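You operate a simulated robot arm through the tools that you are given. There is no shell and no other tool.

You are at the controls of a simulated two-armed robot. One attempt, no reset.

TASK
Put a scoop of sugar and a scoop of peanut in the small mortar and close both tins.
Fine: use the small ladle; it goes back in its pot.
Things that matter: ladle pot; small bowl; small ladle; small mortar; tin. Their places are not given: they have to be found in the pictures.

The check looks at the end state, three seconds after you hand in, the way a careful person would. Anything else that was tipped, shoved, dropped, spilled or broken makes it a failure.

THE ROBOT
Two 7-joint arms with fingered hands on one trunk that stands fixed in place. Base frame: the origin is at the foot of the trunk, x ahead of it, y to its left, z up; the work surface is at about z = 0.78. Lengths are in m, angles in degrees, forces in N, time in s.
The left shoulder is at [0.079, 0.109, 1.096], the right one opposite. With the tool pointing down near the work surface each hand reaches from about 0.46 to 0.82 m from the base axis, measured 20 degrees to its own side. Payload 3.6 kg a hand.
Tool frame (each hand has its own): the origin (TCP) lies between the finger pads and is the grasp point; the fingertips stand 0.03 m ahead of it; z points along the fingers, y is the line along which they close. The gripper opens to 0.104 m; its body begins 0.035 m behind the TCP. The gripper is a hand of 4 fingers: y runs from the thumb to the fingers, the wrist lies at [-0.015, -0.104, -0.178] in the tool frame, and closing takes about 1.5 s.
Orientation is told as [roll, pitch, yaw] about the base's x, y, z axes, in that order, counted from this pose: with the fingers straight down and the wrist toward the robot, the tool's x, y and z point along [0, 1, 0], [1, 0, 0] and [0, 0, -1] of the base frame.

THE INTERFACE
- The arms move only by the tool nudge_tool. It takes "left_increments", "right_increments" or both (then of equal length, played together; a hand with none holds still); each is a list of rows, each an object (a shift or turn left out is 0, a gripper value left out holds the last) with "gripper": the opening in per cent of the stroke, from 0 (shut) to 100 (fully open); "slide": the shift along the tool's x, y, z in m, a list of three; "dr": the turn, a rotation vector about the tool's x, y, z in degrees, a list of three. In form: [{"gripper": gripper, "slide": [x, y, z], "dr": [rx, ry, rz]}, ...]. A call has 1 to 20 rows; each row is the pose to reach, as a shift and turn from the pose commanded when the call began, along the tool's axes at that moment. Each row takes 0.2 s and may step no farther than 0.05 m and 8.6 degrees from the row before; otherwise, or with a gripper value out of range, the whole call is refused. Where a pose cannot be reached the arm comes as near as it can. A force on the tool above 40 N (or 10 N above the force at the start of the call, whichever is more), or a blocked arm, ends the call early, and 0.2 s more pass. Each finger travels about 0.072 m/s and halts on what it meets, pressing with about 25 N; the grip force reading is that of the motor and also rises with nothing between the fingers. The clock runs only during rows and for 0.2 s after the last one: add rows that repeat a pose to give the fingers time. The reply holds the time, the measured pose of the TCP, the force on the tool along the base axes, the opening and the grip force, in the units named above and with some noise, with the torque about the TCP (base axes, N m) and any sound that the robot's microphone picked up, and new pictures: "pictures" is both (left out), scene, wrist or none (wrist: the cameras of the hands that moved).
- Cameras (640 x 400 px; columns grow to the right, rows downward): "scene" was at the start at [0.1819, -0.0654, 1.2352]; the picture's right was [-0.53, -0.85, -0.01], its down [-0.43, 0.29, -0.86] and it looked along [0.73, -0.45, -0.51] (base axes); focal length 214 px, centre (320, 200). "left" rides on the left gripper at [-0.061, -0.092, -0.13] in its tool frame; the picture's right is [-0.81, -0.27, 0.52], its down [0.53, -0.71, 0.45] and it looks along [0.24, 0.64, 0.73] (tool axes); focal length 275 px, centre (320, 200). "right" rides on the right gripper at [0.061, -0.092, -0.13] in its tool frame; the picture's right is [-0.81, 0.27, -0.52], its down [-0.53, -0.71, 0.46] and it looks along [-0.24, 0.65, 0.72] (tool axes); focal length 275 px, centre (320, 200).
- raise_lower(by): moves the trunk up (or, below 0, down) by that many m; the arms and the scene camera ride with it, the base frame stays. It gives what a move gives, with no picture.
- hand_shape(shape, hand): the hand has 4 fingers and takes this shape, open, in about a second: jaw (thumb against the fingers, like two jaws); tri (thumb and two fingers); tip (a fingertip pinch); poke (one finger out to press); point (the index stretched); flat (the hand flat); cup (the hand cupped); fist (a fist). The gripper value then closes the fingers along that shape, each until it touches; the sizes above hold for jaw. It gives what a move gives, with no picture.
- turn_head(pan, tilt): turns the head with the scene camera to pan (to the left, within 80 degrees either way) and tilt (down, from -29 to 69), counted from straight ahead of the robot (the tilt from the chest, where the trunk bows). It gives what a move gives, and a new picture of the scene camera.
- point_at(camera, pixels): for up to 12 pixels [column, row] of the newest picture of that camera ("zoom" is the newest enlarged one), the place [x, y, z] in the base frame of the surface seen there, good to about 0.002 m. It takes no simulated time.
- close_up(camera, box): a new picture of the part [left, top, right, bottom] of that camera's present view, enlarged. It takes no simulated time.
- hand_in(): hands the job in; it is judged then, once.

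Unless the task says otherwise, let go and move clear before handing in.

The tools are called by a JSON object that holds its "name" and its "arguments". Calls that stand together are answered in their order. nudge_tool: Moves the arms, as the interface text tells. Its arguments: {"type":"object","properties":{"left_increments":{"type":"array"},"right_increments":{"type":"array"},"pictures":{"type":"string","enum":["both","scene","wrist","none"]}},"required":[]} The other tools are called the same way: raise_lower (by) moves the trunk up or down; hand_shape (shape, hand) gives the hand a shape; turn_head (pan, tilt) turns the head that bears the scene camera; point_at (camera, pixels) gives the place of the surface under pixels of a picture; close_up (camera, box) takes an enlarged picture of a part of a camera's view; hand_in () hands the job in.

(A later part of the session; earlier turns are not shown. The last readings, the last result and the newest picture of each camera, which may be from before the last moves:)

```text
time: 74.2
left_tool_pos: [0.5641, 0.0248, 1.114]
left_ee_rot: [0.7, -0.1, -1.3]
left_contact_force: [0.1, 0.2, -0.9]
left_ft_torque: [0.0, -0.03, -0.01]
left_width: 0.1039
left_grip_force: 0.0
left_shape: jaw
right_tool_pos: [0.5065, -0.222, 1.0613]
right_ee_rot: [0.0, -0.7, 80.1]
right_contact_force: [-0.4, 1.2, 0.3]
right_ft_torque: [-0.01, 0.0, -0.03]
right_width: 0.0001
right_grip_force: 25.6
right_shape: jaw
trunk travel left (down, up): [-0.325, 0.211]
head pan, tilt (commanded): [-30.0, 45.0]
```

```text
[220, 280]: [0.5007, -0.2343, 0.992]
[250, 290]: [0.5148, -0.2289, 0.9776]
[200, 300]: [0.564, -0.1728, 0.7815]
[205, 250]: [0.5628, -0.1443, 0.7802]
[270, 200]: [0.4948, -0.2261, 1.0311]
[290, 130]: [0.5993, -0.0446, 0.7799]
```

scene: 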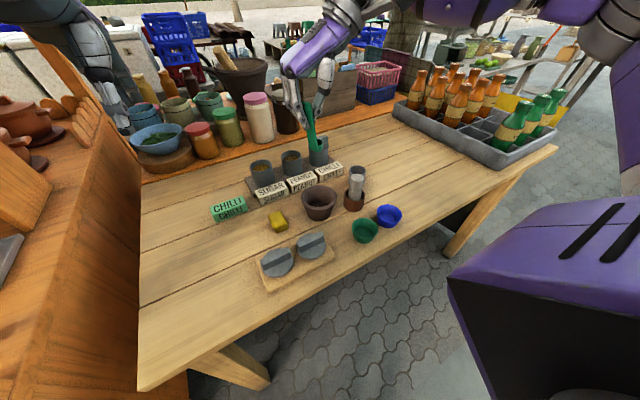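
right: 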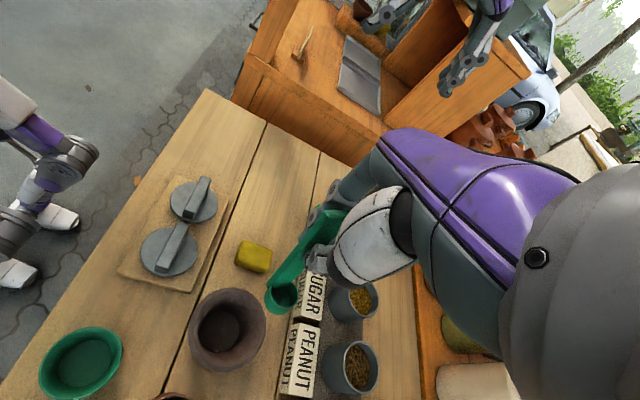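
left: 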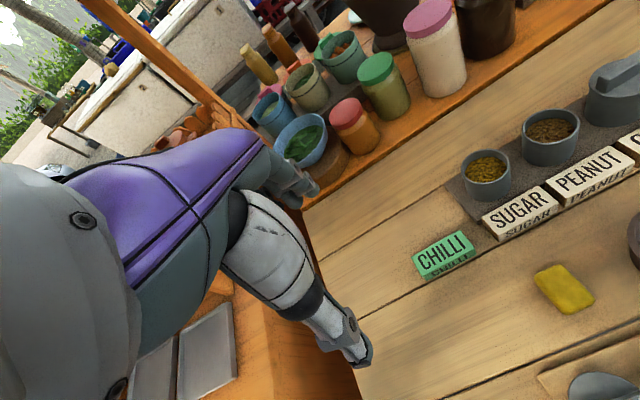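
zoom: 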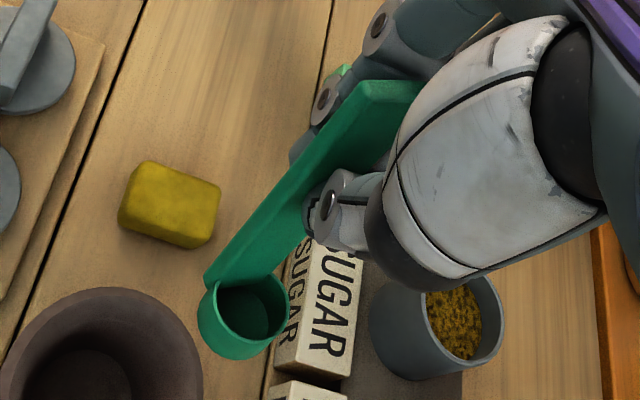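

Cup centre is predicted at (0.509,-0.242), right over the mortar. I rehearse the tilt with the empty ladle, sliding back so that the lip stays over the mortar.

{"name": "nudge_tool", "arguments": {"right_increments": [{"slide": [0.0045, 0, 0.0067], "dr": [0, -8, 0]}, {"slide": [0.0139, 0, 0.0133], "dr": [0, -16, 0]}, {"slide": [0.0232, 0, 0.02], "dr": [0, -24, 0]}, {"slide": [0.0318, 0, 0.0267], "dr": [0, -32, 0]}, {"slide": [0.04, 0, 0.0333], "dr": [0, -40, 0]}, {"slide": [0.0471, 0, 0.04], "dr": [0, -48, 0]}, {"slide": [0.0536, 0, 0.0467], "dr": [0, -56, 0]}, {"slide": [0.0589, 0, 0.0533], "dr": [0, -64, 0]}, {"slide": [0.0632, 0, 0.06], "dr": [0, -72, 0]}, {"slide": [0.0661, 0, 0.0667], "dr": [0, -80, 0]}, {"slide": [0.0678, 0, 0.0733], "dr": [0, -88, 0]}, {"slide": [0.0681, 0, 0.08], "dr": [0, -96, 0]}, {"slide": [0.0672, 0, 0.0867], "dr": [0, -104, 0]}, {"slide": [0.0649, 0, 0.0933], "dr": [0, -112, 0]}, {"slide": [0.0614, 0, 0.1], "dr": [0, -120, 0]}, {"slide": [0.0614, 0, 0.1], "dr": [0, -120, 0]}], "pictures": "both"}}

```text
time: 77.6
left_tool_pos: [0.5629, 0.0245, 1.1147]
left_ee_rot: [0.7, 0.0, -1.3]
left_contact_force: [0.0, 0.2, 0.1]
left_ft_torque: [0.03, -0.01, 0.04]
left_width: 0.1038
left_grip_force: 0.1
left_shape: jaw
right_tool_pos: [0.447, -0.2106, 0.9592]
right_ee_rot: [-120.1, -0.7, 80.1]
right_contact_force: [-0.9, 0.5, -1.2]
right_ft_torque: [-0.01, 0.03, 0.0]
right_width: 0.0003
right_grip_force: 25.6
right_shape: jaw
right hand out of reach, approached as far as the arm can: row 7, 8, 9, 10, 11, 12, 13
trunk travel left (down, up): [-0.325, 0.211]
head pan, tilt (commanded): [-30.0, 45.0]
```

scene: 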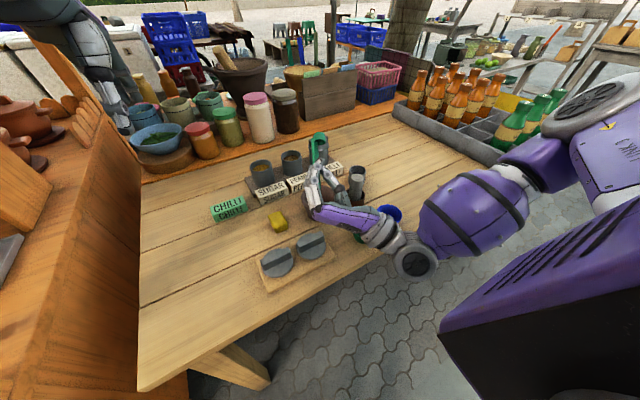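
right: 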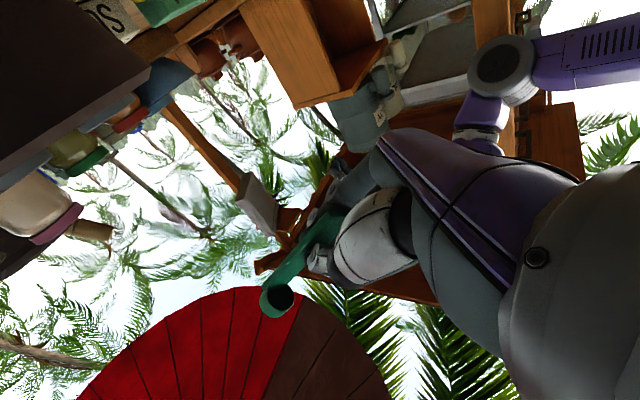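

The final pose is reached, but at this trunk height rows 7–13 were out of reach; with the trunk raised 0.15 it was clean, so I'll raise the trunk for pouring. Checking cup position over the mortar here.

{"name": "close_up", "arguments": {"camera": "scene", "box": [280, 120, 380, 230]}}

{"name": "point_at", "arguments": {"camera": "zoom", "pixels": [[250, 50], [240, 90], [260, 80], [235, 110], [300, 250]]}}

```text
3.64 times, centred on (330, 175) of scene
```

zoom: 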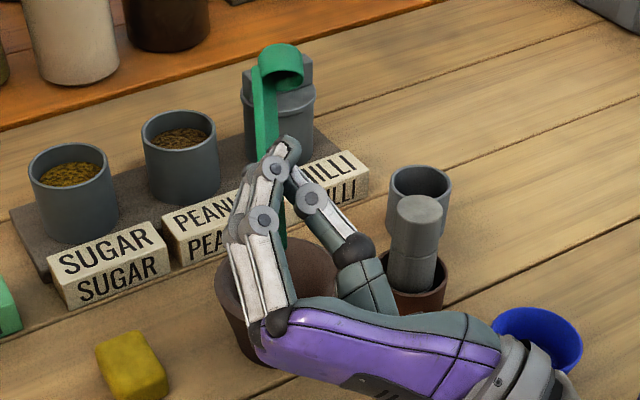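

```text
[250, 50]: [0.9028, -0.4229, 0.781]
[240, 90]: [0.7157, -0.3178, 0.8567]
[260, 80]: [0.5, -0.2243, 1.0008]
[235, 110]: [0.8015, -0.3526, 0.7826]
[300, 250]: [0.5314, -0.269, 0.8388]
```

Getting the actual cup location in the tilted pose.

{"name": "close_up", "arguments": {"camera": "scene", "box": [280, 120, 380, 230]}}

{"name": "point_at", "arguments": {"camera": "zoom", "pixels": [[280, 50], [265, 60], [297, 65], [285, 75], [300, 80], [265, 110], [262, 140], [230, 265], [330, 265]]}}

```text
3.64 times, centred on (330, 175) of scene
```

zoom: 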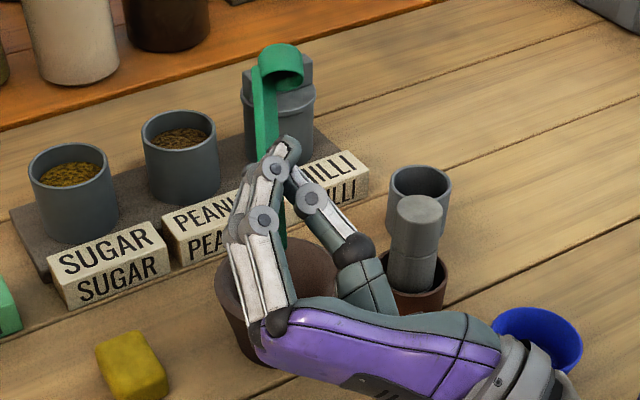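

```text
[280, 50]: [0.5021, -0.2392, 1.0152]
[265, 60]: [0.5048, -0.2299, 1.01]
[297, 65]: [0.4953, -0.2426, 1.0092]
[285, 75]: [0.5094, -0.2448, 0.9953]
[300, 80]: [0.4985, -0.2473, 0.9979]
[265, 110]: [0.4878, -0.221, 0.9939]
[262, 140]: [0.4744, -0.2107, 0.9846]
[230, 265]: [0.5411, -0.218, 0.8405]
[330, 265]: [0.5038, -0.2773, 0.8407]
```

The cup sits at about (0.503,-0.240,1.0) in the tilted pose, over the mortar centre. Now I tilt back to level.

{"name": "nudge_tool", "arguments": {"right_increments": [{"slide": [-0.0037, 0, 0.0069], "dr": [0, 8, 0]}, {"slide": [-0.0075, 0, 0.0138], "dr": [0, 16, 0]}, {"slide": [-0.0112, 0, 0.0206], "dr": [0, 24, 0]}, {"slide": [-0.0149, 0, 0.0275], "dr": [0, 32, 0]}, {"slide": [-0.0186, 0, 0.0344], "dr": [0, 40, 0]}, {"slide": [-0.0224, 0, 0.0413], "dr": [0, 48, 0]}, {"slide": [-0.0261, 0, 0.0482], "dr": [0, 56, 0]}, {"slide": [-0.0298, 0, 0.055], "dr": [0, 64, 0]}, {"slide": [-0.0335, 0, 0.0619], "dr": [0, 72, 0]}, {"slide": [-0.0373, 0, 0.0688], "dr": [0, 80, 0]}, {"slide": [-0.041, 0, 0.0757], "dr": [0, 88, 0]}, {"slide": [-0.0447, 0, 0.0826], "dr": [0, 96, 0]}, {"slide": [-0.0484, 0, 0.0894], "dr": [0, 104, 0]}, {"slide": [-0.0522, 0, 0.0963], "dr": [0, 112, 0]}, {"slide": [-0.0559, 0, 0.1032], "dr": [0, 120, 0]}, {"slide": [-0.0559, 0, 0.1032], "dr": [0, 120, 0]}], "pictures": "none"}}

{"name": "nudge_tool", "arguments": {"right_increments": [{"dr": [0, 0, 8]}, {"dr": [0, 0, 16]}, {"dr": [0, 0, 24]}, {"dr": [0, 0, 32]}, {"dr": [0, 0, 40]}, {"dr": [0, 0, 48]}, {"dr": [0, 0, 56]}, {"dr": [0, 0, 64]}, {"dr": [0, 0, 72]}, {"dr": [0, 0, 80]}, {"dr": [0, 0, 80]}], "pictures": "both"}}

```text
time: 81.0
left_tool_pos: [0.565, 0.0254, 1.1142]
left_ee_rot: [0.6, -0.1, -1.2]
left_contact_force: [0.6, 0.8, 0.7]
left_ft_torque: [0.01, -0.01, 0.02]
left_width: 0.1039
left_grip_force: 0.2
left_shape: jaw
right_tool_pos: [0.5095, -0.2209, 1.0598]
right_ee_rot: [0.1, -0.6, 79.9]
right_contact_force: [-0.8, 0.2, 0.5]
right_ft_torque: [0.02, 0.01, 0.01]
right_width: 0.0001
right_grip_force: 24.8
right_shape: jaw
right hand out of reach, approached as far as the arm can: row 3, 4, 5, 6, 11
trunk travel left (down, up): [-0.325, 0.211]
head pan, tilt (commanded): [-30.0, 45.0]
```

```text
time: 83.4
left_tool_pos: [0.5652, 0.0243, 1.1144]
left_ee_rot: [0.8, -0.1, -1.2]
left_contact_force: [0.3, -0.1, -0.3]
left_ft_torque: [0.01, -0.01, -0.02]
left_width: 0.1038
left_grip_force: 0.1
left_shape: jaw
right_tool_pos: [0.514, -0.3601, 1.0422]
right_ee_rot: [3.7, -0.7, 3.3]
right_contact_force: [1.5, 0.5, 0.0]
right_ft_torque: [-0.02, 0.0, 0.01]
right_width: 0.0
right_grip_force: 25.3
right_shape: jaw
right hand out of reach, approached as far as the arm can: row 7, 8, 9, 10, 11
trunk travel left (down, up): [-0.325, 0.211]
head pan, tilt (commanded): [-30.0, 45.0]
```

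scene: 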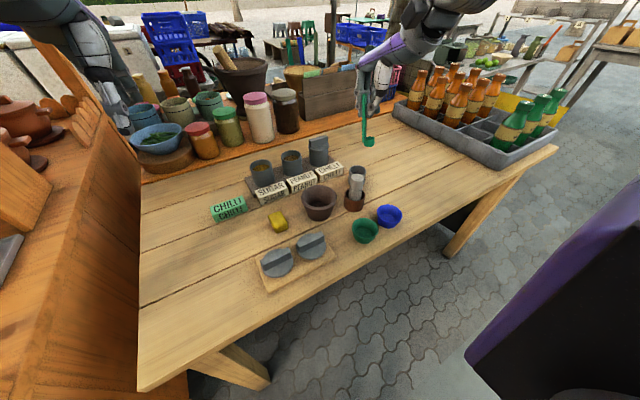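
right: 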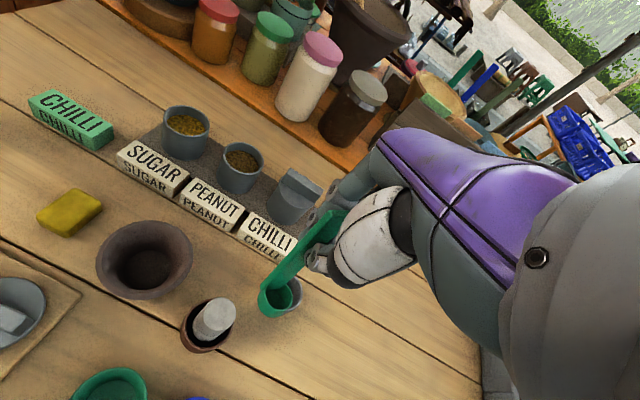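

The return yaw drifted: the hand stopped at (0.514,-0.360,1.042), nearly level. I try moving toward (0.6,-0.3,1.07) with orientation corrected to see whether this posture is healthy.

{"name": "nudge_tool", "arguments": {"right_increments": [{"slide": [0.01, 0.02, -0.01], "dr": [0, -3.7, 3.3]}, {"slide": [0.03, 0.045, -0.02], "dr": [0.7, -3.7, 3.3]}, {"slide": [0.05, 0.065, -0.03], "dr": [0.7, -3.7, 3.3]}, {"slide": [0.06, 0.086, -0.03], "dr": [0.7, -3.7, 3.3]}, {"slide": [0.06, 0.086, -0.03], "dr": [0.7, -3.7, 3.3]}], "pictures": "scene"}}

```text
time: 84.6
left_tool_pos: [0.566, 0.0261, 1.1136]
left_ee_rot: [0.7, -0.1, -1.2]
left_contact_force: [-0.1, -0.3, 0.3]
left_ft_torque: [-0.03, 0.01, 0.0]
left_width: 0.1041
left_grip_force: 0.0
left_shape: jaw
right_tool_pos: [0.5919, -0.396, 1.0645]
right_ee_rot: [0.3, 0.1, 0.6]
right_contact_force: [-1.4, 0.1, -0.9]
right_ft_torque: [-0.01, 0.04, -0.01]
right_width: 0.0
right_grip_force: 25.3
right_shape: jaw
right hand out of reach, approached as far as the arm can: row 1, 2, 3, 4, 5
trunk travel left (down, up): [-0.325, 0.211]
head pan, tilt (commanded): [-30.0, 45.0]
```

scene: 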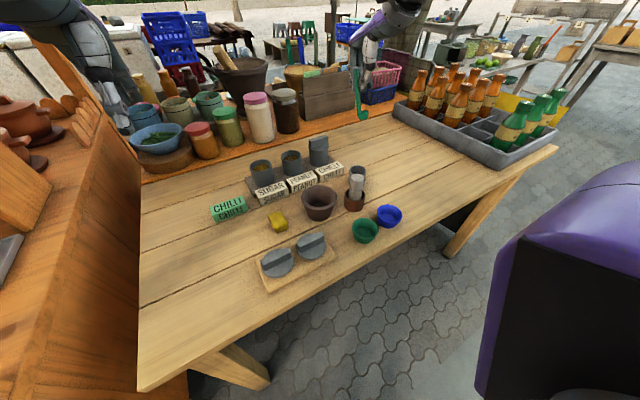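

Still restricted in this posture. I look at the arm itself by turning the head up and right.

{"name": "turn_head", "arguments": {"pan": -55, "tilt": 5}}

```text
time: 85.7
left_tool_pos: [0.5648, 0.0251, 1.1141]
left_ee_rot: [0.6, -0.1, -1.3]
left_contact_force: [0.4, -0.6, 0.0]
left_ft_torque: [0.01, 0.01, -0.01]
left_width: 0.1038
left_grip_force: 0.1
left_shape: jaw
right_tool_pos: [0.5916, -0.3966, 1.0647]
right_ee_rot: [0.4, 0.1, 0.7]
right_contact_force: [0.0, 0.2, -1.0]
right_ft_torque: [0.01, 0.02, -0.03]
right_width: 0.0002
right_grip_force: 24.4
right_shape: jaw
trunk travel left (down, up): [-0.325, 0.211]
head pan, tilt (commanded): [-55.0, 5.0]
```

scene: 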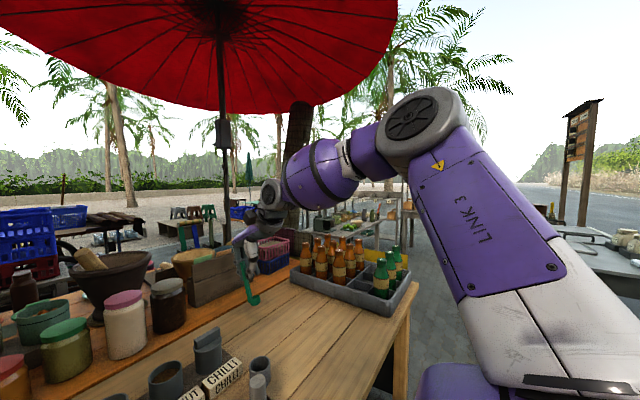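

The elbow is swung up and out. I raise the trunk again and try moving back to the earlier good pose near (0.58,-0.255,1.19).

{"name": "raise_lower", "arguments": {"by": 0.15}}

{"name": "nudge_tool", "arguments": {"right_increments": [{"slide": [0.02, -0.0, 0.0]}, {"slide": [0.05, 0.0, 0.0]}, {"slide": [0.08, 0.0, 0.01]}, {"slide": [0.11, 0.0, 0.02]}, {"slide": [0.14, -0.005, 0.03]}, {"slide": [0.14, -0.005, 0.03]}], "pictures": "scene"}}

```text
time: 87.4
left_tool_pos: [0.569, 0.043, 1.2608]
left_ee_rot: [0.0, 0.1, -0.7]
left_contact_force: [-0.2, 0.0, 0.1]
left_ft_torque: [-0.03, 0.03, -0.03]
left_width: 0.1035
left_grip_force: 0.2
left_shape: jaw
right_tool_pos: [0.5512, -0.3824, 1.3411]
right_ee_rot: [-0.5, -12.9, 0.8]
right_contact_force: [-0.1, 0.4, 0.1]
right_ft_torque: [-0.01, -0.03, 0.01]
right_width: 0.0001
right_grip_force: 25.0
right_shape: jaw
trunk travel left (down, up): [-0.475, 0.061]
head pan, tilt (commanded): [-55.0, 5.0]
```

```text
time: 88.8
left_tool_pos: [0.5679, 0.0426, 1.2614]
left_ee_rot: [0.0, 0.1, -0.8]
left_contact_force: [0.6, 0.3, 0.8]
left_ft_torque: [-0.02, 0.0, -0.03]
left_width: 0.104
left_grip_force: 0.1
left_shape: jaw
right_tool_pos: [0.5542, -0.3622, 1.3011]
right_ee_rot: [0.6, -13.3, 2.3]
right_contact_force: [-0.1, -1.2, -0.4]
right_ft_torque: [-0.01, -0.05, 0.03]
right_width: 0.0
right_grip_force: 24.9
right_shape: jaw
right hand out of reach, approached as far as the arm can: row 1, 2, 3, 4, 5, 6
trunk travel left (down, up): [-0.475, 0.061]
head pan, tilt (commanded): [-55.0, 5.0]
```

scene: 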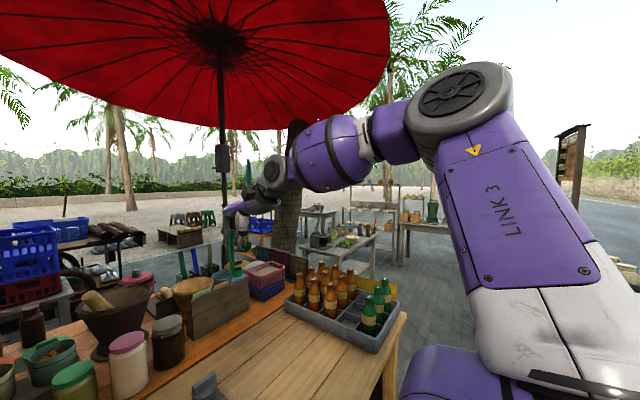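

The arm is in an awkward elbow-high posture at its limits. I retreat to the start region (0.35,-0.42,1.34), which was a relaxed posture.

{"name": "nudge_tool", "arguments": {"right_increments": [{"slide": [-0.01, -0.032, -0.014], "dr": [2.2, 0, 0]}, {"slide": [-0.02, -0.063, -0.027], "dr": [4.4, 0, 0]}, {"slide": [-0.03, -0.095, -0.041], "dr": [6.6, 0, 1]}, {"slide": [-0.04, -0.127, -0.055], "dr": [9, 0, 2]}, {"slide": [-0.05, -0.158, -0.068], "dr": [11, 0, 2.3]}, {"slide": [-0.058, -0.19, -0.082], "dr": [13.3, 0, 2.3]}, {"slide": [-0.058, -0.19, -0.082], "dr": [13.3, 0, 2.3]}], "pictures": "scene"}}

```text
time: 90.4
left_tool_pos: [0.5699, 0.0428, 1.2625]
left_ee_rot: [0.0, 0.2, -0.8]
left_contact_force: [1.2, -0.2, -0.3]
left_ft_torque: [0.03, 0.01, -0.02]
left_width: 0.1038
left_grip_force: 0.0
left_shape: jaw
right_tool_pos: [0.3489, -0.4232, 1.3405]
right_ee_rot: [-0.1, 0.4, -1.8]
right_contact_force: [-0.3, 0.5, -1.3]
right_ft_torque: [0.0, 0.02, 0.0]
right_width: 0.0
right_grip_force: 24.9
right_shape: jaw
right hand out of reach, approached as far as the arm can: row 1
trunk travel left (down, up): [-0.475, 0.061]
head pan, tilt (commanded): [-55.0, 5.0]
```

scene: 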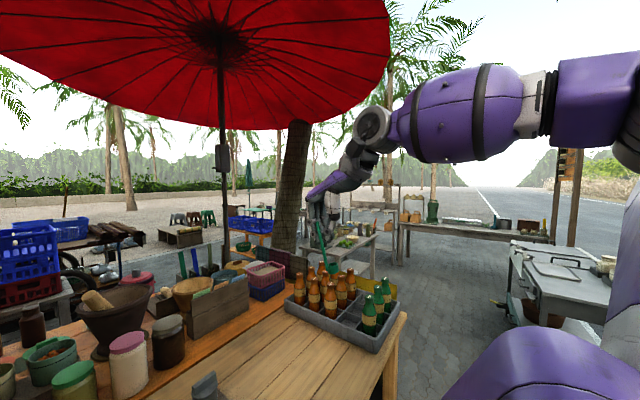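

Back in a relaxed posture. I retrace the earlier path to (0.524,-0.31,1.09) with the trunk raised, and turn the head back to the table.

{"name": "nudge_tool", "arguments": {"right_increments": [{"slide": [0.016, 0.025, 0.0], "dr": [0, 0, -1.8]}, {"slide": [0.032, 0.05, 0.03], "dr": [0, 0, -1.8]}, {"slide": [0.048, 0.075, 0.065], "dr": [0, 0, -1.8]}, {"slide": [0.064, 0.1, 0.1], "dr": [0, 0, -1.8]}, {"slide": [0.08, 0.125, 0.14], "dr": [0, 0, -1.8]}, {"slide": [0.096, 0.15, 0.18], "dr": [0, 0, -1.8]}, {"slide": [0.113, 0.175, 0.22], "dr": [0, 0, -1.8]}, {"slide": [0.113, 0.175, 0.25], "dr": [0, 0, -1.8]}, {"slide": [0.113, 0.175, 0.25], "dr": [0, 0, -1.8]}], "pictures": "none"}}

{"name": "turn_head", "arguments": {"pan": -25, "tilt": 42}}

```text
refused: row 7 steps farther than a row can; nothing moved
```

```text
time: 91.4
left_tool_pos: [0.569, 0.0428, 1.261]
left_ee_rot: [0.0, 0.0, -0.7]
left_contact_force: [-0.2, 0.3, 0.6]
left_ft_torque: [0.02, 0.01, 0.01]
left_width: 0.1038
left_grip_force: 0.1
left_shape: jaw
right_tool_pos: [0.3488, -0.4231, 1.3404]
right_ee_rot: [-0.1, 0.4, -1.7]
right_contact_force: [0.0, -0.3, 0.6]
right_ft_torque: [0.03, -0.02, 0.0]
right_width: 0.0
right_grip_force: 25.3
right_shape: jaw
trunk travel left (down, up): [-0.475, 0.061]
head pan, tilt (commanded): [-25.0, 42.0]
```

scene: 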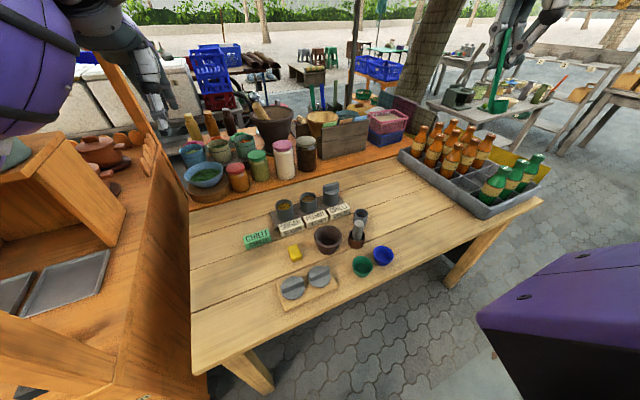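

One row stepped slightly too far; I repeat the path with smaller steps.

{"name": "nudge_tool", "arguments": {"right_increments": [{"slide": [0.014, 0.022, 0.02], "dr": [0, 0, -1.8]}, {"slide": [0.028, 0.044, 0.05], "dr": [0, 0, -1.8]}, {"slide": [0.042, 0.066, 0.08], "dr": [0, 0, -1.8]}, {"slide": [0.056, 0.088, 0.11], "dr": [0, 0, -1.8]}, {"slide": [0.07, 0.11, 0.14], "dr": [0, 0, -1.8]}, {"slide": [0.084, 0.132, 0.17], "dr": [0, 0, -1.8]}, {"slide": [0.098, 0.154, 0.2], "dr": [0, 0, -1.8]}, {"slide": [0.113, 0.175, 0.23], "dr": [0, 0, -1.8]}, {"slide": [0.113, 0.175, 0.25], "dr": [0, 0, -1.8]}, {"slide": [0.113, 0.175, 0.25], "dr": [0, 0, -1.8]}], "pictures": "scene"}}

```text
time: 93.6
left_tool_pos: [0.5689, 0.0429, 1.2623]
left_ee_rot: [0.0, 0.0, -0.7]
left_contact_force: [0.0, 0.3, 0.3]
left_ft_torque: [0.01, 0.0, -0.02]
left_width: 0.1038
left_grip_force: 0.1
left_shape: jaw
right_tool_pos: [0.5281, -0.3605, 1.0846]
right_ee_rot: [1.0, 0.1, 1.0]
right_contact_force: [-0.1, -0.6, -0.7]
right_ft_torque: [0.02, 0.01, 0.02]
right_width: 0.0001
right_grip_force: 25.1
right_shape: jaw
right hand out of reach, approached as far as the arm can: row 3, 4, 5, 6, 7, 8, 9, 10
trunk travel left (down, up): [-0.475, 0.061]
head pan, tilt (commanded): [-25.0, 42.0]
```

scene: 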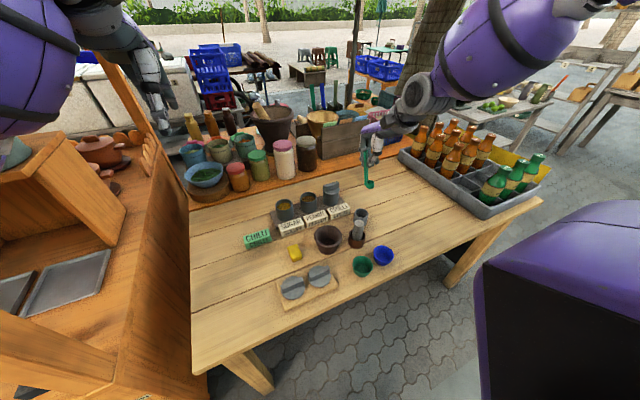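

The arm still has a joint at a limit in this branch (y stops at -0.36). The ladle is empty, so I repeat the sequence that worked before with the trunk raised: yaw to +80°, tilt, and come back.

{"name": "nudge_tool", "arguments": {"right_increments": [{"dr": [0, 0, -8]}, {"dr": [0, 0, -16]}, {"dr": [0, 0, -24]}, {"dr": [0, 0, -32]}, {"dr": [0, 0, -40]}, {"dr": [0, 0, -48]}, {"dr": [0, 0, -56]}, {"dr": [0, 0, -64]}, {"dr": [0, 0, -72]}, {"dr": [0, 0, -80]}, {"dr": [0, 0, -80]}], "pictures": "none"}}

{"name": "nudge_tool", "arguments": {"right_increments": [{"slide": [0.02, 0.02, 0], "dr": [0, 0, 0]}, {"slide": [0.04, 0.04, 0]}, {"slide": [0.06, 0.06, 0]}, {"slide": [0.08, 0.08, 0]}, {"slide": [0.09, 0.1, 0.0]}, {"slide": [0.09, 0.1, 0.0]}], "pictures": "scene"}}

```text
time: 96.0
left_tool_pos: [0.569, 0.0428, 1.2624]
left_ee_rot: [0.0, 0.0, -0.7]
left_contact_force: [0.9, 0.1, 0.4]
left_ft_torque: [0.04, -0.02, -0.02]
left_width: 0.1037
left_grip_force: 0.0
left_shape: jaw
right_tool_pos: [0.5262, -0.3613, 1.084]
right_ee_rot: [0.2, 0.2, 80.3]
right_contact_force: [0.3, 0.1, -0.1]
right_ft_torque: [0.03, -0.01, 0.01]
right_width: 0.0
right_grip_force: 25.0
right_shape: jaw
trunk travel left (down, up): [-0.475, 0.061]
head pan, tilt (commanded): [-25.0, 42.0]
```

```text
time: 97.4
left_tool_pos: [0.5702, 0.0416, 1.2626]
left_ee_rot: [0.0, 0.0, -0.7]
left_contact_force: [0.0, -0.3, -0.4]
left_ft_torque: [-0.05, 0.02, 0.02]
left_width: 0.104
left_grip_force: 0.0
left_shape: jaw
right_tool_pos: [0.4532, -0.2479, 1.0825]
right_ee_rot: [0.2, 0.3, 80.0]
right_contact_force: [0.5, 0.5, -0.7]
right_ft_torque: [-0.01, -0.01, -0.01]
right_width: 0.0
right_grip_force: 25.1
right_shape: jaw
trunk travel left (down, up): [-0.475, 0.061]
head pan, tilt (commanded): [-25.0, 42.0]
```

scene: 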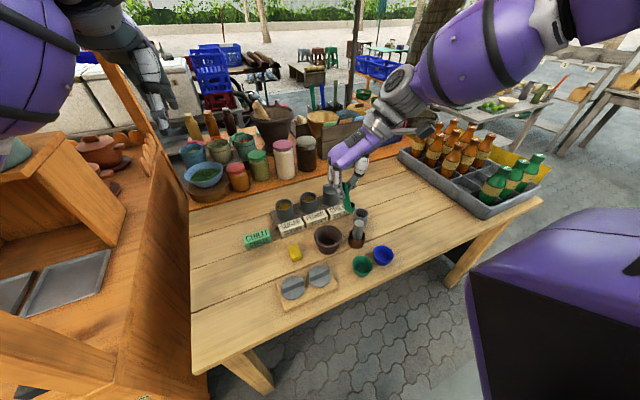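

Yaw 80° is fine here. Now tilt to -112° and look at the posture.

{"name": "nudge_tool", "arguments": {"right_increments": [{"dr": [0, -8, 0]}, {"dr": [0, -16, 0]}, {"dr": [0, -24, 0]}, {"dr": [0, -32, 0]}, {"dr": [0, -40, 0]}, {"dr": [0, -48, 0]}, {"dr": [0, -56, 0]}, {"dr": [0, -64, 0]}, {"dr": [0, -72, 0]}, {"dr": [0, -80, 0]}, {"dr": [0, -88, 0]}, {"dr": [0, -96, 0]}, {"dr": [0, -104, 0]}, {"dr": [0, -112, 0]}, {"dr": [0, -112, 0]}], "pictures": "scene"}}

```text
time: 100.6
left_tool_pos: [0.5694, 0.043, 1.2613]
left_ee_rot: [0.0, 0.0, -0.7]
left_contact_force: [-0.6, -0.8, -0.3]
left_ft_torque: [0.0, 0.01, 0.0]
left_width: 0.1039
left_grip_force: 0.1
left_shape: jaw
right_tool_pos: [0.4535, -0.2482, 1.0832]
right_ee_rot: [-111.9, 0.3, 80.2]
right_contact_force: [0.6, 1.1, -1.2]
right_ft_torque: [0.03, 0.03, -0.04]
right_width: 0.0001
right_grip_force: 24.7
right_shape: jaw
trunk travel left (down, up): [-0.475, 0.061]
head pan, tilt (commanded): [-25.0, 42.0]
```

scene: 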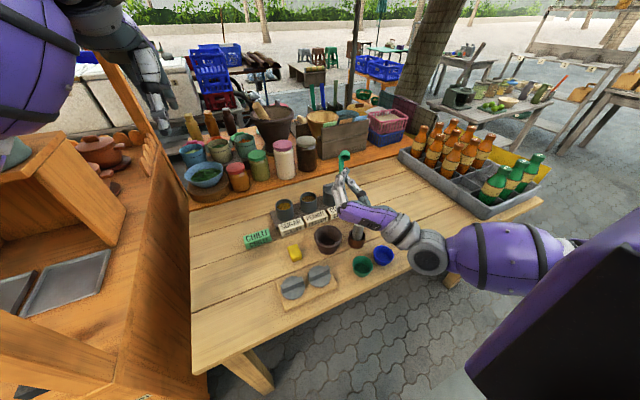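

This works without warnings. I lower to the earlier spot (0.429,-0.257,0.957) and tilt back from there, as in the first successful pass.

{"name": "nudge_tool", "arguments": {"right_increments": [{"slide": [0.036, -0.0044, -0.0227]}, {"slide": [0.072, -0.0087, -0.0453]}, {"slide": [0.1084, -0.0131, -0.068]}, {"slide": [0.1084, -0.0131, -0.068]}], "pictures": "none"}}

{"name": "nudge_tool", "arguments": {"right_increments": [{"slide": [-0.026, 0, 0.015], "dr": [0, 8, 0]}, {"slide": [-0.052, 0, 0.03], "dr": [0, 16, 0]}, {"slide": [-0.078, 0, 0.045], "dr": [0, 24, 0]}, {"slide": [-0.078, 0, 0.045], "dr": [0, 32, 0]}, {"slide": [-0.078, 0, 0.045], "dr": [0, 40, 0]}, {"slide": [-0.078, 0, 0.045], "dr": [0, 48, 0]}, {"slide": [-0.078, 0, 0.045], "dr": [0, 56, 0]}, {"slide": [-0.078, 0, 0.045], "dr": [0, 64, 0]}, {"slide": [-0.078, 0, 0.045], "dr": [0, 72, 0]}, {"slide": [-0.078, 0, 0.045], "dr": [0, 80, 0]}, {"slide": [-0.078, 0, 0.045], "dr": [0, 88, 0]}, {"slide": [-0.078, 0, 0.045], "dr": [0, 96, 0]}, {"slide": [-0.078, 0, 0.045], "dr": [0, 104, 0]}, {"slide": [-0.078, 0, 0.045], "dr": [0, 112, 0]}, {"slide": [-0.078, 0, 0.045], "dr": [0, 112, 0]}], "pictures": "scene"}}

```text
time: 101.6
left_tool_pos: [0.5685, 0.0431, 1.2616]
left_ee_rot: [0.1, 0.1, -0.7]
left_contact_force: [0.8, -0.2, -0.5]
left_ft_torque: [0.01, -0.02, -0.01]
left_width: 0.1038
left_grip_force: 0.1
left_shape: jaw
right_tool_pos: [0.4291, -0.2576, 0.9561]
right_ee_rot: [-111.8, 0.4, 80.1]
right_contact_force: [0.3, -0.3, -0.1]
right_ft_torque: [0.0, 0.04, -0.02]
right_width: 0.0002
right_grip_force: 25.4
right_shape: jaw
trunk travel left (down, up): [-0.475, 0.061]
head pan, tilt (commanded): [-25.0, 42.0]
```

```text
time: 104.8
left_tool_pos: [0.5684, 0.042, 1.2619]
left_ee_rot: [0.0, 0.0, -0.8]
left_contact_force: [0.4, -0.4, -0.5]
left_ft_torque: [-0.03, 0.0, -0.01]
left_width: 0.1037
left_grip_force: 0.0
left_shape: jaw
right_tool_pos: [0.4411, -0.2592, 1.0464]
right_ee_rot: [0.3, 0.3, 80.2]
right_contact_force: [0.4, -0.2, -0.9]
right_ft_torque: [-0.03, -0.03, -0.01]
right_width: 0.0
right_grip_force: 25.5
right_shape: jaw
trunk travel left (down, up): [-0.475, 0.061]
head pan, tilt (commanded): [-25.0, 42.0]
```

scene: 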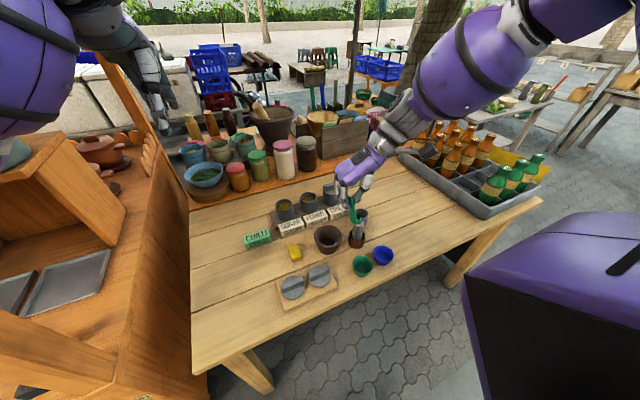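

The elbow is still in the high branch. I'll move to the right and up (0.45,-0.42,1.2), yaw back to 0, and then use the roll/tuck motions that earlier led to the elbow-down branch.

{"name": "nudge_tool", "arguments": {"right_increments": [{"slide": [-0.004, -0.0156, -0.0154], "dr": [0, 0, 8]}, {"slide": [-0.0075, -0.031, -0.031], "dr": [0, 0, 16]}, {"slide": [-0.011, -0.047, -0.046], "dr": [0, 0, 24]}, {"slide": [-0.015, -0.062, -0.062], "dr": [0, 0, 32]}, {"slide": [-0.019, -0.078, -0.077], "dr": [0, 0, 40]}, {"slide": [-0.023, -0.094, -0.092], "dr": [0, 0, 48]}, {"slide": [-0.026, -0.109, -0.108], "dr": [0, 0, 56]}, {"slide": [-0.03, -0.125, -0.123], "dr": [0, 0, 64]}, {"slide": [-0.034, -0.14, -0.139], "dr": [0, 0, 72]}, {"slide": [-0.0377, -0.156, -0.154], "dr": [0, 0, 80]}, {"slide": [-0.0377, -0.156, -0.154], "dr": [0, 0, 80]}], "pictures": "none"}}

{"name": "nudge_tool", "arguments": {"right_increments": [{"dr": [0, 8, 0]}, {"dr": [0, 16, 0]}, {"dr": [0, 24, 0]}, {"dr": [0, 32, 0]}, {"dr": [0, 40, 0]}, {"dr": [0, 48, 0]}, {"dr": [0, 56, 0]}, {"dr": [0, 64, 0]}, {"dr": [0, 72, 0]}, {"dr": [0, 80, 0]}, {"dr": [0, 88, 0]}, {"dr": [0, 96, 0]}, {"dr": [0, 104, 0]}, {"dr": [0, 112, 0]}, {"dr": [0, 112, 0]}], "pictures": "scene"}}

```text
time: 107.2
left_tool_pos: [0.5697, 0.0422, 1.2616]
left_ee_rot: [0.0, 0.1, -0.7]
left_contact_force: [0.2, 0.0, -0.3]
left_ft_torque: [0.03, 0.01, -0.01]
left_width: 0.1038
left_grip_force: 0.0
left_shape: jaw
right_tool_pos: [0.4518, -0.4202, 1.2006]
right_ee_rot: [-0.3, 0.2, 0.0]
right_contact_force: [0.1, -0.6, -1.0]
right_ft_torque: [0.02, -0.02, 0.02]
right_width: 0.0
right_grip_force: 25.5
right_shape: jaw
trunk travel left (down, up): [-0.475, 0.061]
head pan, tilt (commanded): [-25.0, 42.0]
```

```text
time: 110.4
left_tool_pos: [0.5689, 0.043, 1.2625]
left_ee_rot: [-0.1, 0.0, -0.7]
left_contact_force: [0.9, 0.1, 0.0]
left_ft_torque: [0.04, -0.02, 0.0]
left_width: 0.1036
left_grip_force: 0.1
left_shape: jaw
right_tool_pos: [0.4524, -0.4185, 1.2019]
right_ee_rot: [111.9, 0.2, 0.0]
right_contact_force: [-0.2, 0.0, 0.1]
right_ft_torque: [-0.03, -0.01, -0.01]
right_width: 0.0001
right_grip_force: 25.0
right_shape: jaw
trunk travel left (down, up): [-0.475, 0.061]
head pan, tilt (commanded): [-25.0, 42.0]
```

scene: 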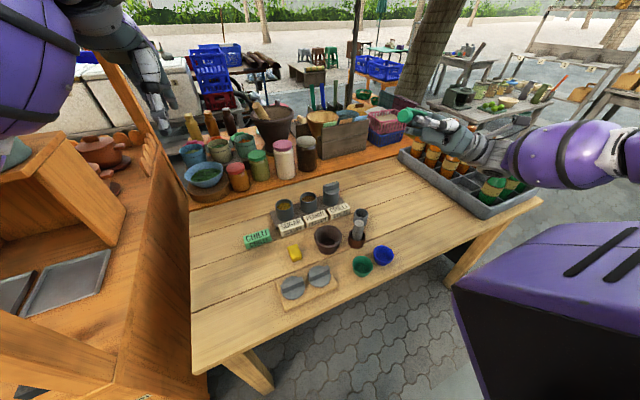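

At (0.452,-0.419,1.202) the roll of 112° is reached cleanly. I move up-left to (0.477,-0.293,1.355), the pose from which rolling back earlier gave the good branch.

{"name": "nudge_tool", "arguments": {"right_increments": [{"slide": [0.019, 0.005, 0.035]}, {"slide": [0.038, 0.01, 0.07]}, {"slide": [0.057, 0.015, 0.105]}, {"slide": [0.076, 0.02, 0.14]}, {"slide": [0.0947, 0.025, 0.1741]}, {"slide": [0.0947, 0.025, 0.1741]}], "pictures": "none"}}

{"name": "nudge_tool", "arguments": {"right_increments": [{"dr": [0, -8, 0]}, {"dr": [0, -16, 0]}, {"dr": [0, -24, 0]}, {"dr": [0, -32, 0]}, {"dr": [0, -40, 0]}, {"dr": [0, -48, 0]}, {"dr": [0, -56, 0]}, {"dr": [0, -64, 0]}, {"dr": [0, -72, 0]}, {"dr": [0, -80, 0]}, {"dr": [0, -88, 0]}, {"dr": [0, -96, 0]}, {"dr": [0, -104, 0]}, {"dr": [0, -112, 0]}, {"dr": [0, -112, 0]}], "pictures": "scene"}}

```text
time: 111.8
left_tool_pos: [0.5706, 0.0419, 1.2626]
left_ee_rot: [0.0, 0.1, -0.7]
left_contact_force: [0.0, 0.2, -0.6]
left_ft_torque: [0.01, 0.0, 0.0]
left_width: 0.1041
left_grip_force: 0.0
left_shape: jaw
right_tool_pos: [0.477, -0.2921, 1.3533]
right_ee_rot: [111.8, 0.3, 0.1]
right_contact_force: [0.5, -0.5, -0.8]
right_ft_torque: [-0.04, -0.02, 0.01]
right_width: 0.0003
right_grip_force: 24.8
right_shape: jaw
trunk travel left (down, up): [-0.475, 0.061]
head pan, tilt (commanded): [-25.0, 42.0]
```

```text
time: 115.0
left_tool_pos: [0.5691, 0.0414, 1.2619]
left_ee_rot: [0.0, 0.1, -0.7]
left_contact_force: [0.4, 0.8, 0.8]
left_ft_torque: [0.0, -0.02, 0.01]
left_width: 0.1038
left_grip_force: 0.0
left_shape: jaw
right_tool_pos: [0.4836, -0.3931, 1.3464]
right_ee_rot: [-0.1, 0.3, 0.7]
right_contact_force: [0.3, 0.6, -1.2]
right_ft_torque: [-0.01, -0.01, 0.02]
right_width: 0.0004
right_grip_force: 25.2
right_shape: jaw
right hand out of reach, approached as far as the arm can: row 11, 12, 13, 14, 15
trunk travel left (down, up): [-0.475, 0.061]
head pan, tilt (commanded): [-25.0, 42.0]
```

scene: 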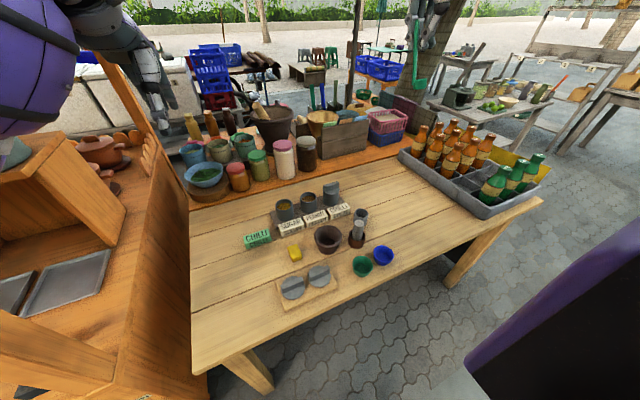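

Still the high-elbow branch. I'll go through the tucked handshake pose (yaw -60°, tilt 112°, low), which forces the elbow down, and look at the posture there.

{"name": "nudge_tool", "arguments": {"right_increments": [{"dr": [0, 8, 0]}, {"dr": [0, 16, 0]}, {"dr": [0, 24, 0]}, {"dr": [0, 32, 0]}, {"dr": [0, 40, 0]}, {"dr": [0, 48, 0]}, {"dr": [0, 56, 0]}, {"dr": [0, 64, 0]}, {"dr": [0, 72, 0]}, {"dr": [0, 80, 0]}, {"dr": [0, 88, 0]}, {"dr": [0, 96, 0]}, {"dr": [0, 104, 0]}, {"dr": [0, 112, 0]}, {"dr": [0, 112, 0]}], "pictures": "none"}}

{"name": "nudge_tool", "arguments": {"right_increments": [{"dr": [-7.4, 0, -3]}, {"dr": [-14.8, 0, -6]}, {"dr": [-22.2, 0, -9]}, {"dr": [-29.7, 0, -12]}, {"dr": [-37.1, 0, -15]}, {"dr": [-44.5, 0, -18]}, {"dr": [-51.9, 0, -21]}, {"dr": [-55.6, 0, -22.5]}, {"dr": [-55.6, 0, -22.5]}], "pictures": "scene"}}

```text
time: 118.2
left_tool_pos: [0.5688, 0.0433, 1.2626]
left_ee_rot: [0.0, -0.1, -0.8]
left_contact_force: [0.0, -1.1, 0.3]
left_ft_torque: [0.01, -0.03, 0.02]
left_width: 0.1037
left_grip_force: 0.0
left_shape: jaw
right_tool_pos: [0.4826, -0.3919, 1.3465]
right_ee_rot: [111.8, 0.3, 0.0]
right_contact_force: [0.5, -0.3, -0.7]
right_ft_torque: [0.01, 0.01, 0.0]
right_width: 0.0
right_grip_force: 25.6
right_shape: jaw
trunk travel left (down, up): [-0.475, 0.061]
head pan, tilt (commanded): [-25.0, 42.0]
```

```text
time: 120.2
left_tool_pos: [0.5688, 0.043, 1.2614]
left_ee_rot: [0.0, 0.0, -0.7]
left_contact_force: [-0.9, 0.1, -0.2]
left_ft_torque: [0.0, 0.01, -0.02]
left_width: 0.1037
left_grip_force: 0.1
left_shape: jaw
right_tool_pos: [0.4827, -0.3914, 1.3466]
right_ee_rot: [111.6, -0.1, -60.1]
right_contact_force: [-0.8, -0.5, -0.8]
right_ft_torque: [-0.01, 0.03, 0.02]
right_width: 0.0001
right_grip_force: 24.4
right_shape: jaw
trunk travel left (down, up): [-0.475, 0.061]
head pan, tilt (commanded): [-25.0, 42.0]
```

scene: 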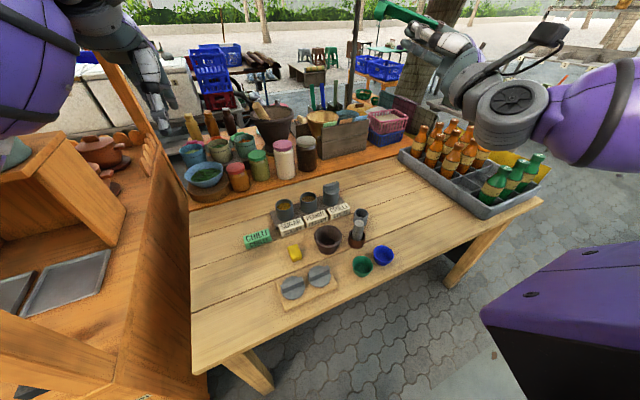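

Fine so far. Now lower to about (0.436,-0.289,1.05) in this attitude.

{"name": "nudge_tool", "arguments": {"right_increments": [{"slide": [-0.04, -0.016, -0.0142]}, {"slide": [-0.08, -0.032, -0.0284]}, {"slide": [-0.12, -0.048, -0.0426]}, {"slide": [-0.16, -0.064, -0.0568]}, {"slide": [-0.2, -0.08, -0.071]}, {"slide": [-0.24, -0.096, -0.0852]}, {"slide": [-0.2801, -0.1123, -0.0994]}, {"slide": [-0.2801, -0.1123, -0.0994]}], "pictures": "scene"}}

```text
time: 122.0
left_tool_pos: [0.5701, 0.0434, 1.2627]
left_ee_rot: [0.0, 0.0, -0.7]
left_contact_force: [-0.2, -0.2, 0.8]
left_ft_torque: [0.02, -0.03, -0.01]
left_width: 0.1035
left_grip_force: 0.1
left_shape: jaw
right_tool_pos: [0.436, -0.2883, 1.0517]
right_ee_rot: [111.5, -0.1, -60.0]
right_contact_force: [-0.3, -0.7, -0.7]
right_ft_torque: [0.01, 0.02, -0.01]
right_width: 0.0001
right_grip_force: 24.5
right_shape: jaw
trunk travel left (down, up): [-0.475, 0.061]
head pan, tilt (commanded): [-25.0, 42.0]
```

scene: 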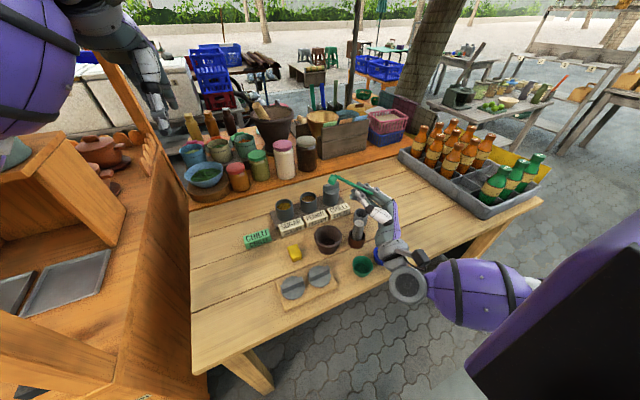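

In this branch the handshake pose has the elbow at the right. I'll instead work with this branch: go back to the rolled pose at (0.452,-0.419,1.2), level out, and approach the tins with a positive yaw of about 45° which suits this elbow position.

{"name": "nudge_tool", "arguments": {"right_increments": [{"slide": [0.02, 0.015, 0.001], "dr": [7, 0, 2.76]}, {"slide": [0.04, 0.03, 0.002], "dr": [14, 0, 5.5]}, {"slide": [0.06, 0.045, 0.003], "dr": [21, 0, 8.3]}, {"slide": [0.08, 0.06, 0.004], "dr": [28, 0, 11]}, {"slide": [0.1, 0.075, 0.005], "dr": [35, 0, 13.8]}, {"slide": [0.12, 0.09, 0.006], "dr": [42, 0, 16.6]}, {"slide": [0.14, 0.105, 0.007], "dr": [49, 0, 19.4]}, {"slide": [0.1583, 0.1206, 0.0076], "dr": [55.8, 0, 22.1]}, {"slide": [0.1583, 0.1206, 0.0076], "dr": [55.8, 0, 22.1]}], "pictures": "none"}}

{"name": "nudge_tool", "arguments": {"right_increments": [{"dr": [0, -8, 0]}, {"dr": [0, -16, 0]}, {"dr": [0, -24, 0]}, {"dr": [0, -32, 0]}, {"dr": [0, -40, 0]}, {"dr": [0, -48, 0]}, {"dr": [0, -56, 0]}, {"dr": [0, -64, 0]}, {"dr": [0, -72, 0]}, {"dr": [0, -80, 0]}, {"dr": [0, -88, 0]}, {"dr": [0, -96, 0]}, {"dr": [0, -104, 0]}, {"dr": [0, -111.6, 0]}, {"dr": [0, -111.6, 0]}], "pictures": "scene"}}

```text
time: 124.0
left_tool_pos: [0.5688, 0.0414, 1.2623]
left_ee_rot: [0.1, 0.0, -0.7]
left_contact_force: [0.0, -0.2, 0.2]
left_ft_torque: [0.02, -0.01, -0.03]
left_width: 0.1039
left_grip_force: 0.1
left_shape: jaw
right_tool_pos: [0.4521, -0.4187, 1.1999]
right_ee_rot: [111.4, 0.0, 0.0]
right_contact_force: [-0.1, -0.3, 0.0]
right_ft_torque: [-0.01, -0.01, 0.01]
right_width: 0.0
right_grip_force: 24.6
right_shape: jaw
trunk travel left (down, up): [-0.475, 0.061]
head pan, tilt (commanded): [-25.0, 42.0]
```

```text
time: 127.2
left_tool_pos: [0.5697, 0.0425, 1.2629]
left_ee_rot: [0.0, -0.1, -0.6]
left_contact_force: [0.4, -0.8, 0.6]
left_ft_torque: [-0.03, 0.0, 0.0]
left_width: 0.104
left_grip_force: 0.1
left_shape: jaw
right_tool_pos: [0.4513, -0.419, 1.1996]
right_ee_rot: [-0.1, -0.1, 0.1]
right_contact_force: [-0.2, -0.1, -1.1]
right_ft_torque: [0.0, -0.02, -0.01]
right_width: 0.0001
right_grip_force: 25.1
right_shape: jaw
trunk travel left (down, up): [-0.475, 0.061]
head pan, tilt (commanded): [-25.0, 42.0]
```

scene: 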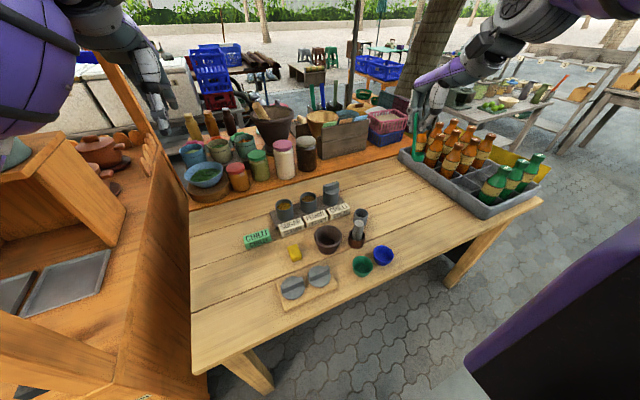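

Clean. Now yaw +45° while moving toward (0.60,-0.25,1.17) to test approach to the tins in this branch.

{"name": "nudge_tool", "arguments": {"right_increments": [{"slide": [0.02, 0.025, 0.005], "dr": [0, 0, -7.5]}, {"slide": [0.05, 0.05, 0.01], "dr": [0, 0, -15]}, {"slide": [0.08, 0.075, 0.015], "dr": [0, 0, -22.5]}, {"slide": [0.11, 0.1, 0.02], "dr": [0, 0, -30]}, {"slide": [0.14, 0.125, 0.025], "dr": [0, 0, -37.5]}, {"slide": [0.17, 0.15, 0.03], "dr": [0, 0, -45]}, {"slide": [0.17, 0.15, 0.03], "dr": [0, 0, -45]}], "pictures": "none"}}

{"name": "raise_lower", "arguments": {"by": -0.12}}

```text
time: 128.8
left_tool_pos: [0.568, 0.0418, 1.2616]
left_ee_rot: [0.0, 0.0, -0.7]
left_contact_force: [1.2, 0.0, 0.3]
left_ft_torque: [-0.03, 0.01, 0.0]
left_width: 0.1038
left_grip_force: 0.0
left_shape: jaw
right_tool_pos: [0.6028, -0.2492, 1.1701]
right_ee_rot: [0.0, -0.1, 45.3]
right_contact_force: [1.2, -0.4, 0.4]
right_ft_torque: [-0.02, -0.01, -0.01]
right_width: 0.0
right_grip_force: 24.8
right_shape: jaw
trunk travel left (down, up): [-0.475, 0.061]
head pan, tilt (commanded): [-25.0, 42.0]
```

```text
time: 130.3
left_tool_pos: [0.5657, 0.0306, 1.1427]
left_ee_rot: [0.5, 0.1, -1.0]
left_contact_force: [-0.1, 1.2, -0.3]
left_ft_torque: [-0.01, -0.02, 0.02]
left_width: 0.1039
left_grip_force: 0.1
left_shape: jaw
right_tool_pos: [0.5985, -0.259, 1.0491]
right_ee_rot: [0.3, -0.6, 45.0]
right_contact_force: [-0.4, 0.4, -0.6]
right_ft_torque: [0.01, 0.03, -0.01]
right_width: 0.0
right_grip_force: 24.9
right_shape: jaw
trunk travel left (down, up): [-0.355, 0.181]
head pan, tilt (commanded): [-25.0, 42.0]
```

Good, both the pose and trunk lowering behaved. Now forward to above the sugar tin at (0.704,-0.137,1.03).

{"name": "nudge_tool", "arguments": {"right_increments": [{"slide": [0.003, 0.04, 0.005]}, {"slide": [0.006, 0.08, 0.01]}, {"slide": [0.009, 0.12, 0.015]}, {"slide": [0.0117, 0.1609, 0.02]}, {"slide": [0.0117, 0.1609, 0.02]}], "pictures": "both"}}

```text
time: 131.5
left_tool_pos: [0.5643, 0.0285, 1.143]
left_ee_rot: [0.5, 0.0, -1.1]
left_contact_force: [0.2, 0.3, -0.3]
left_ft_torque: [0.02, -0.03, -0.02]
left_width: 0.1035
left_grip_force: 0.0
left_shape: jaw
right_tool_pos: [0.6797, -0.1567, 1.0194]
right_ee_rot: [0.1, -0.6, 44.8]
right_contact_force: [-0.3, 0.0, 0.3]
right_ft_torque: [0.03, -0.02, -0.01]
right_width: 0.0
right_grip_force: 24.9
right_shape: jaw
right hand out of reach, approached as far as the arm can: row 4, 5
trunk travel left (down, up): [-0.355, 0.181]
head pan, tilt (commanded): [-25.0, 42.0]
```

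scene: 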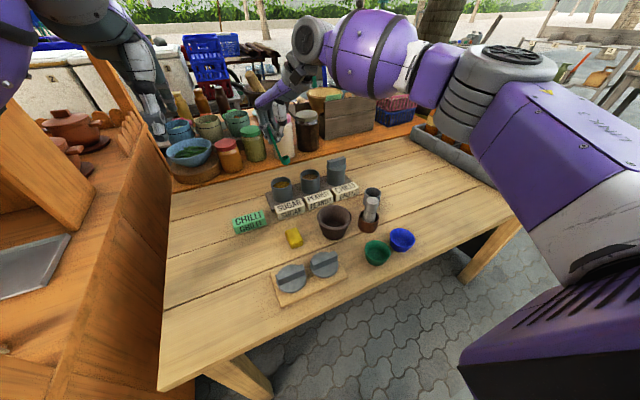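
right: 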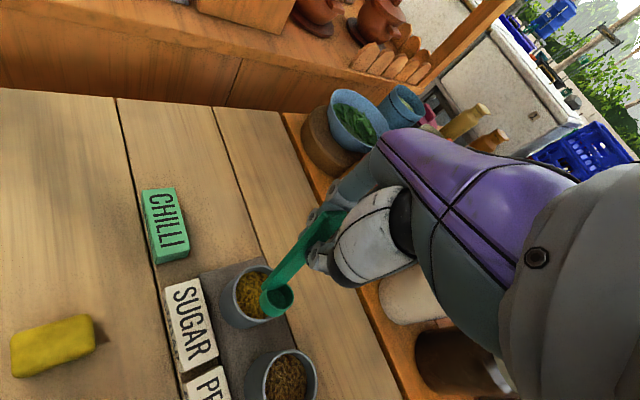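

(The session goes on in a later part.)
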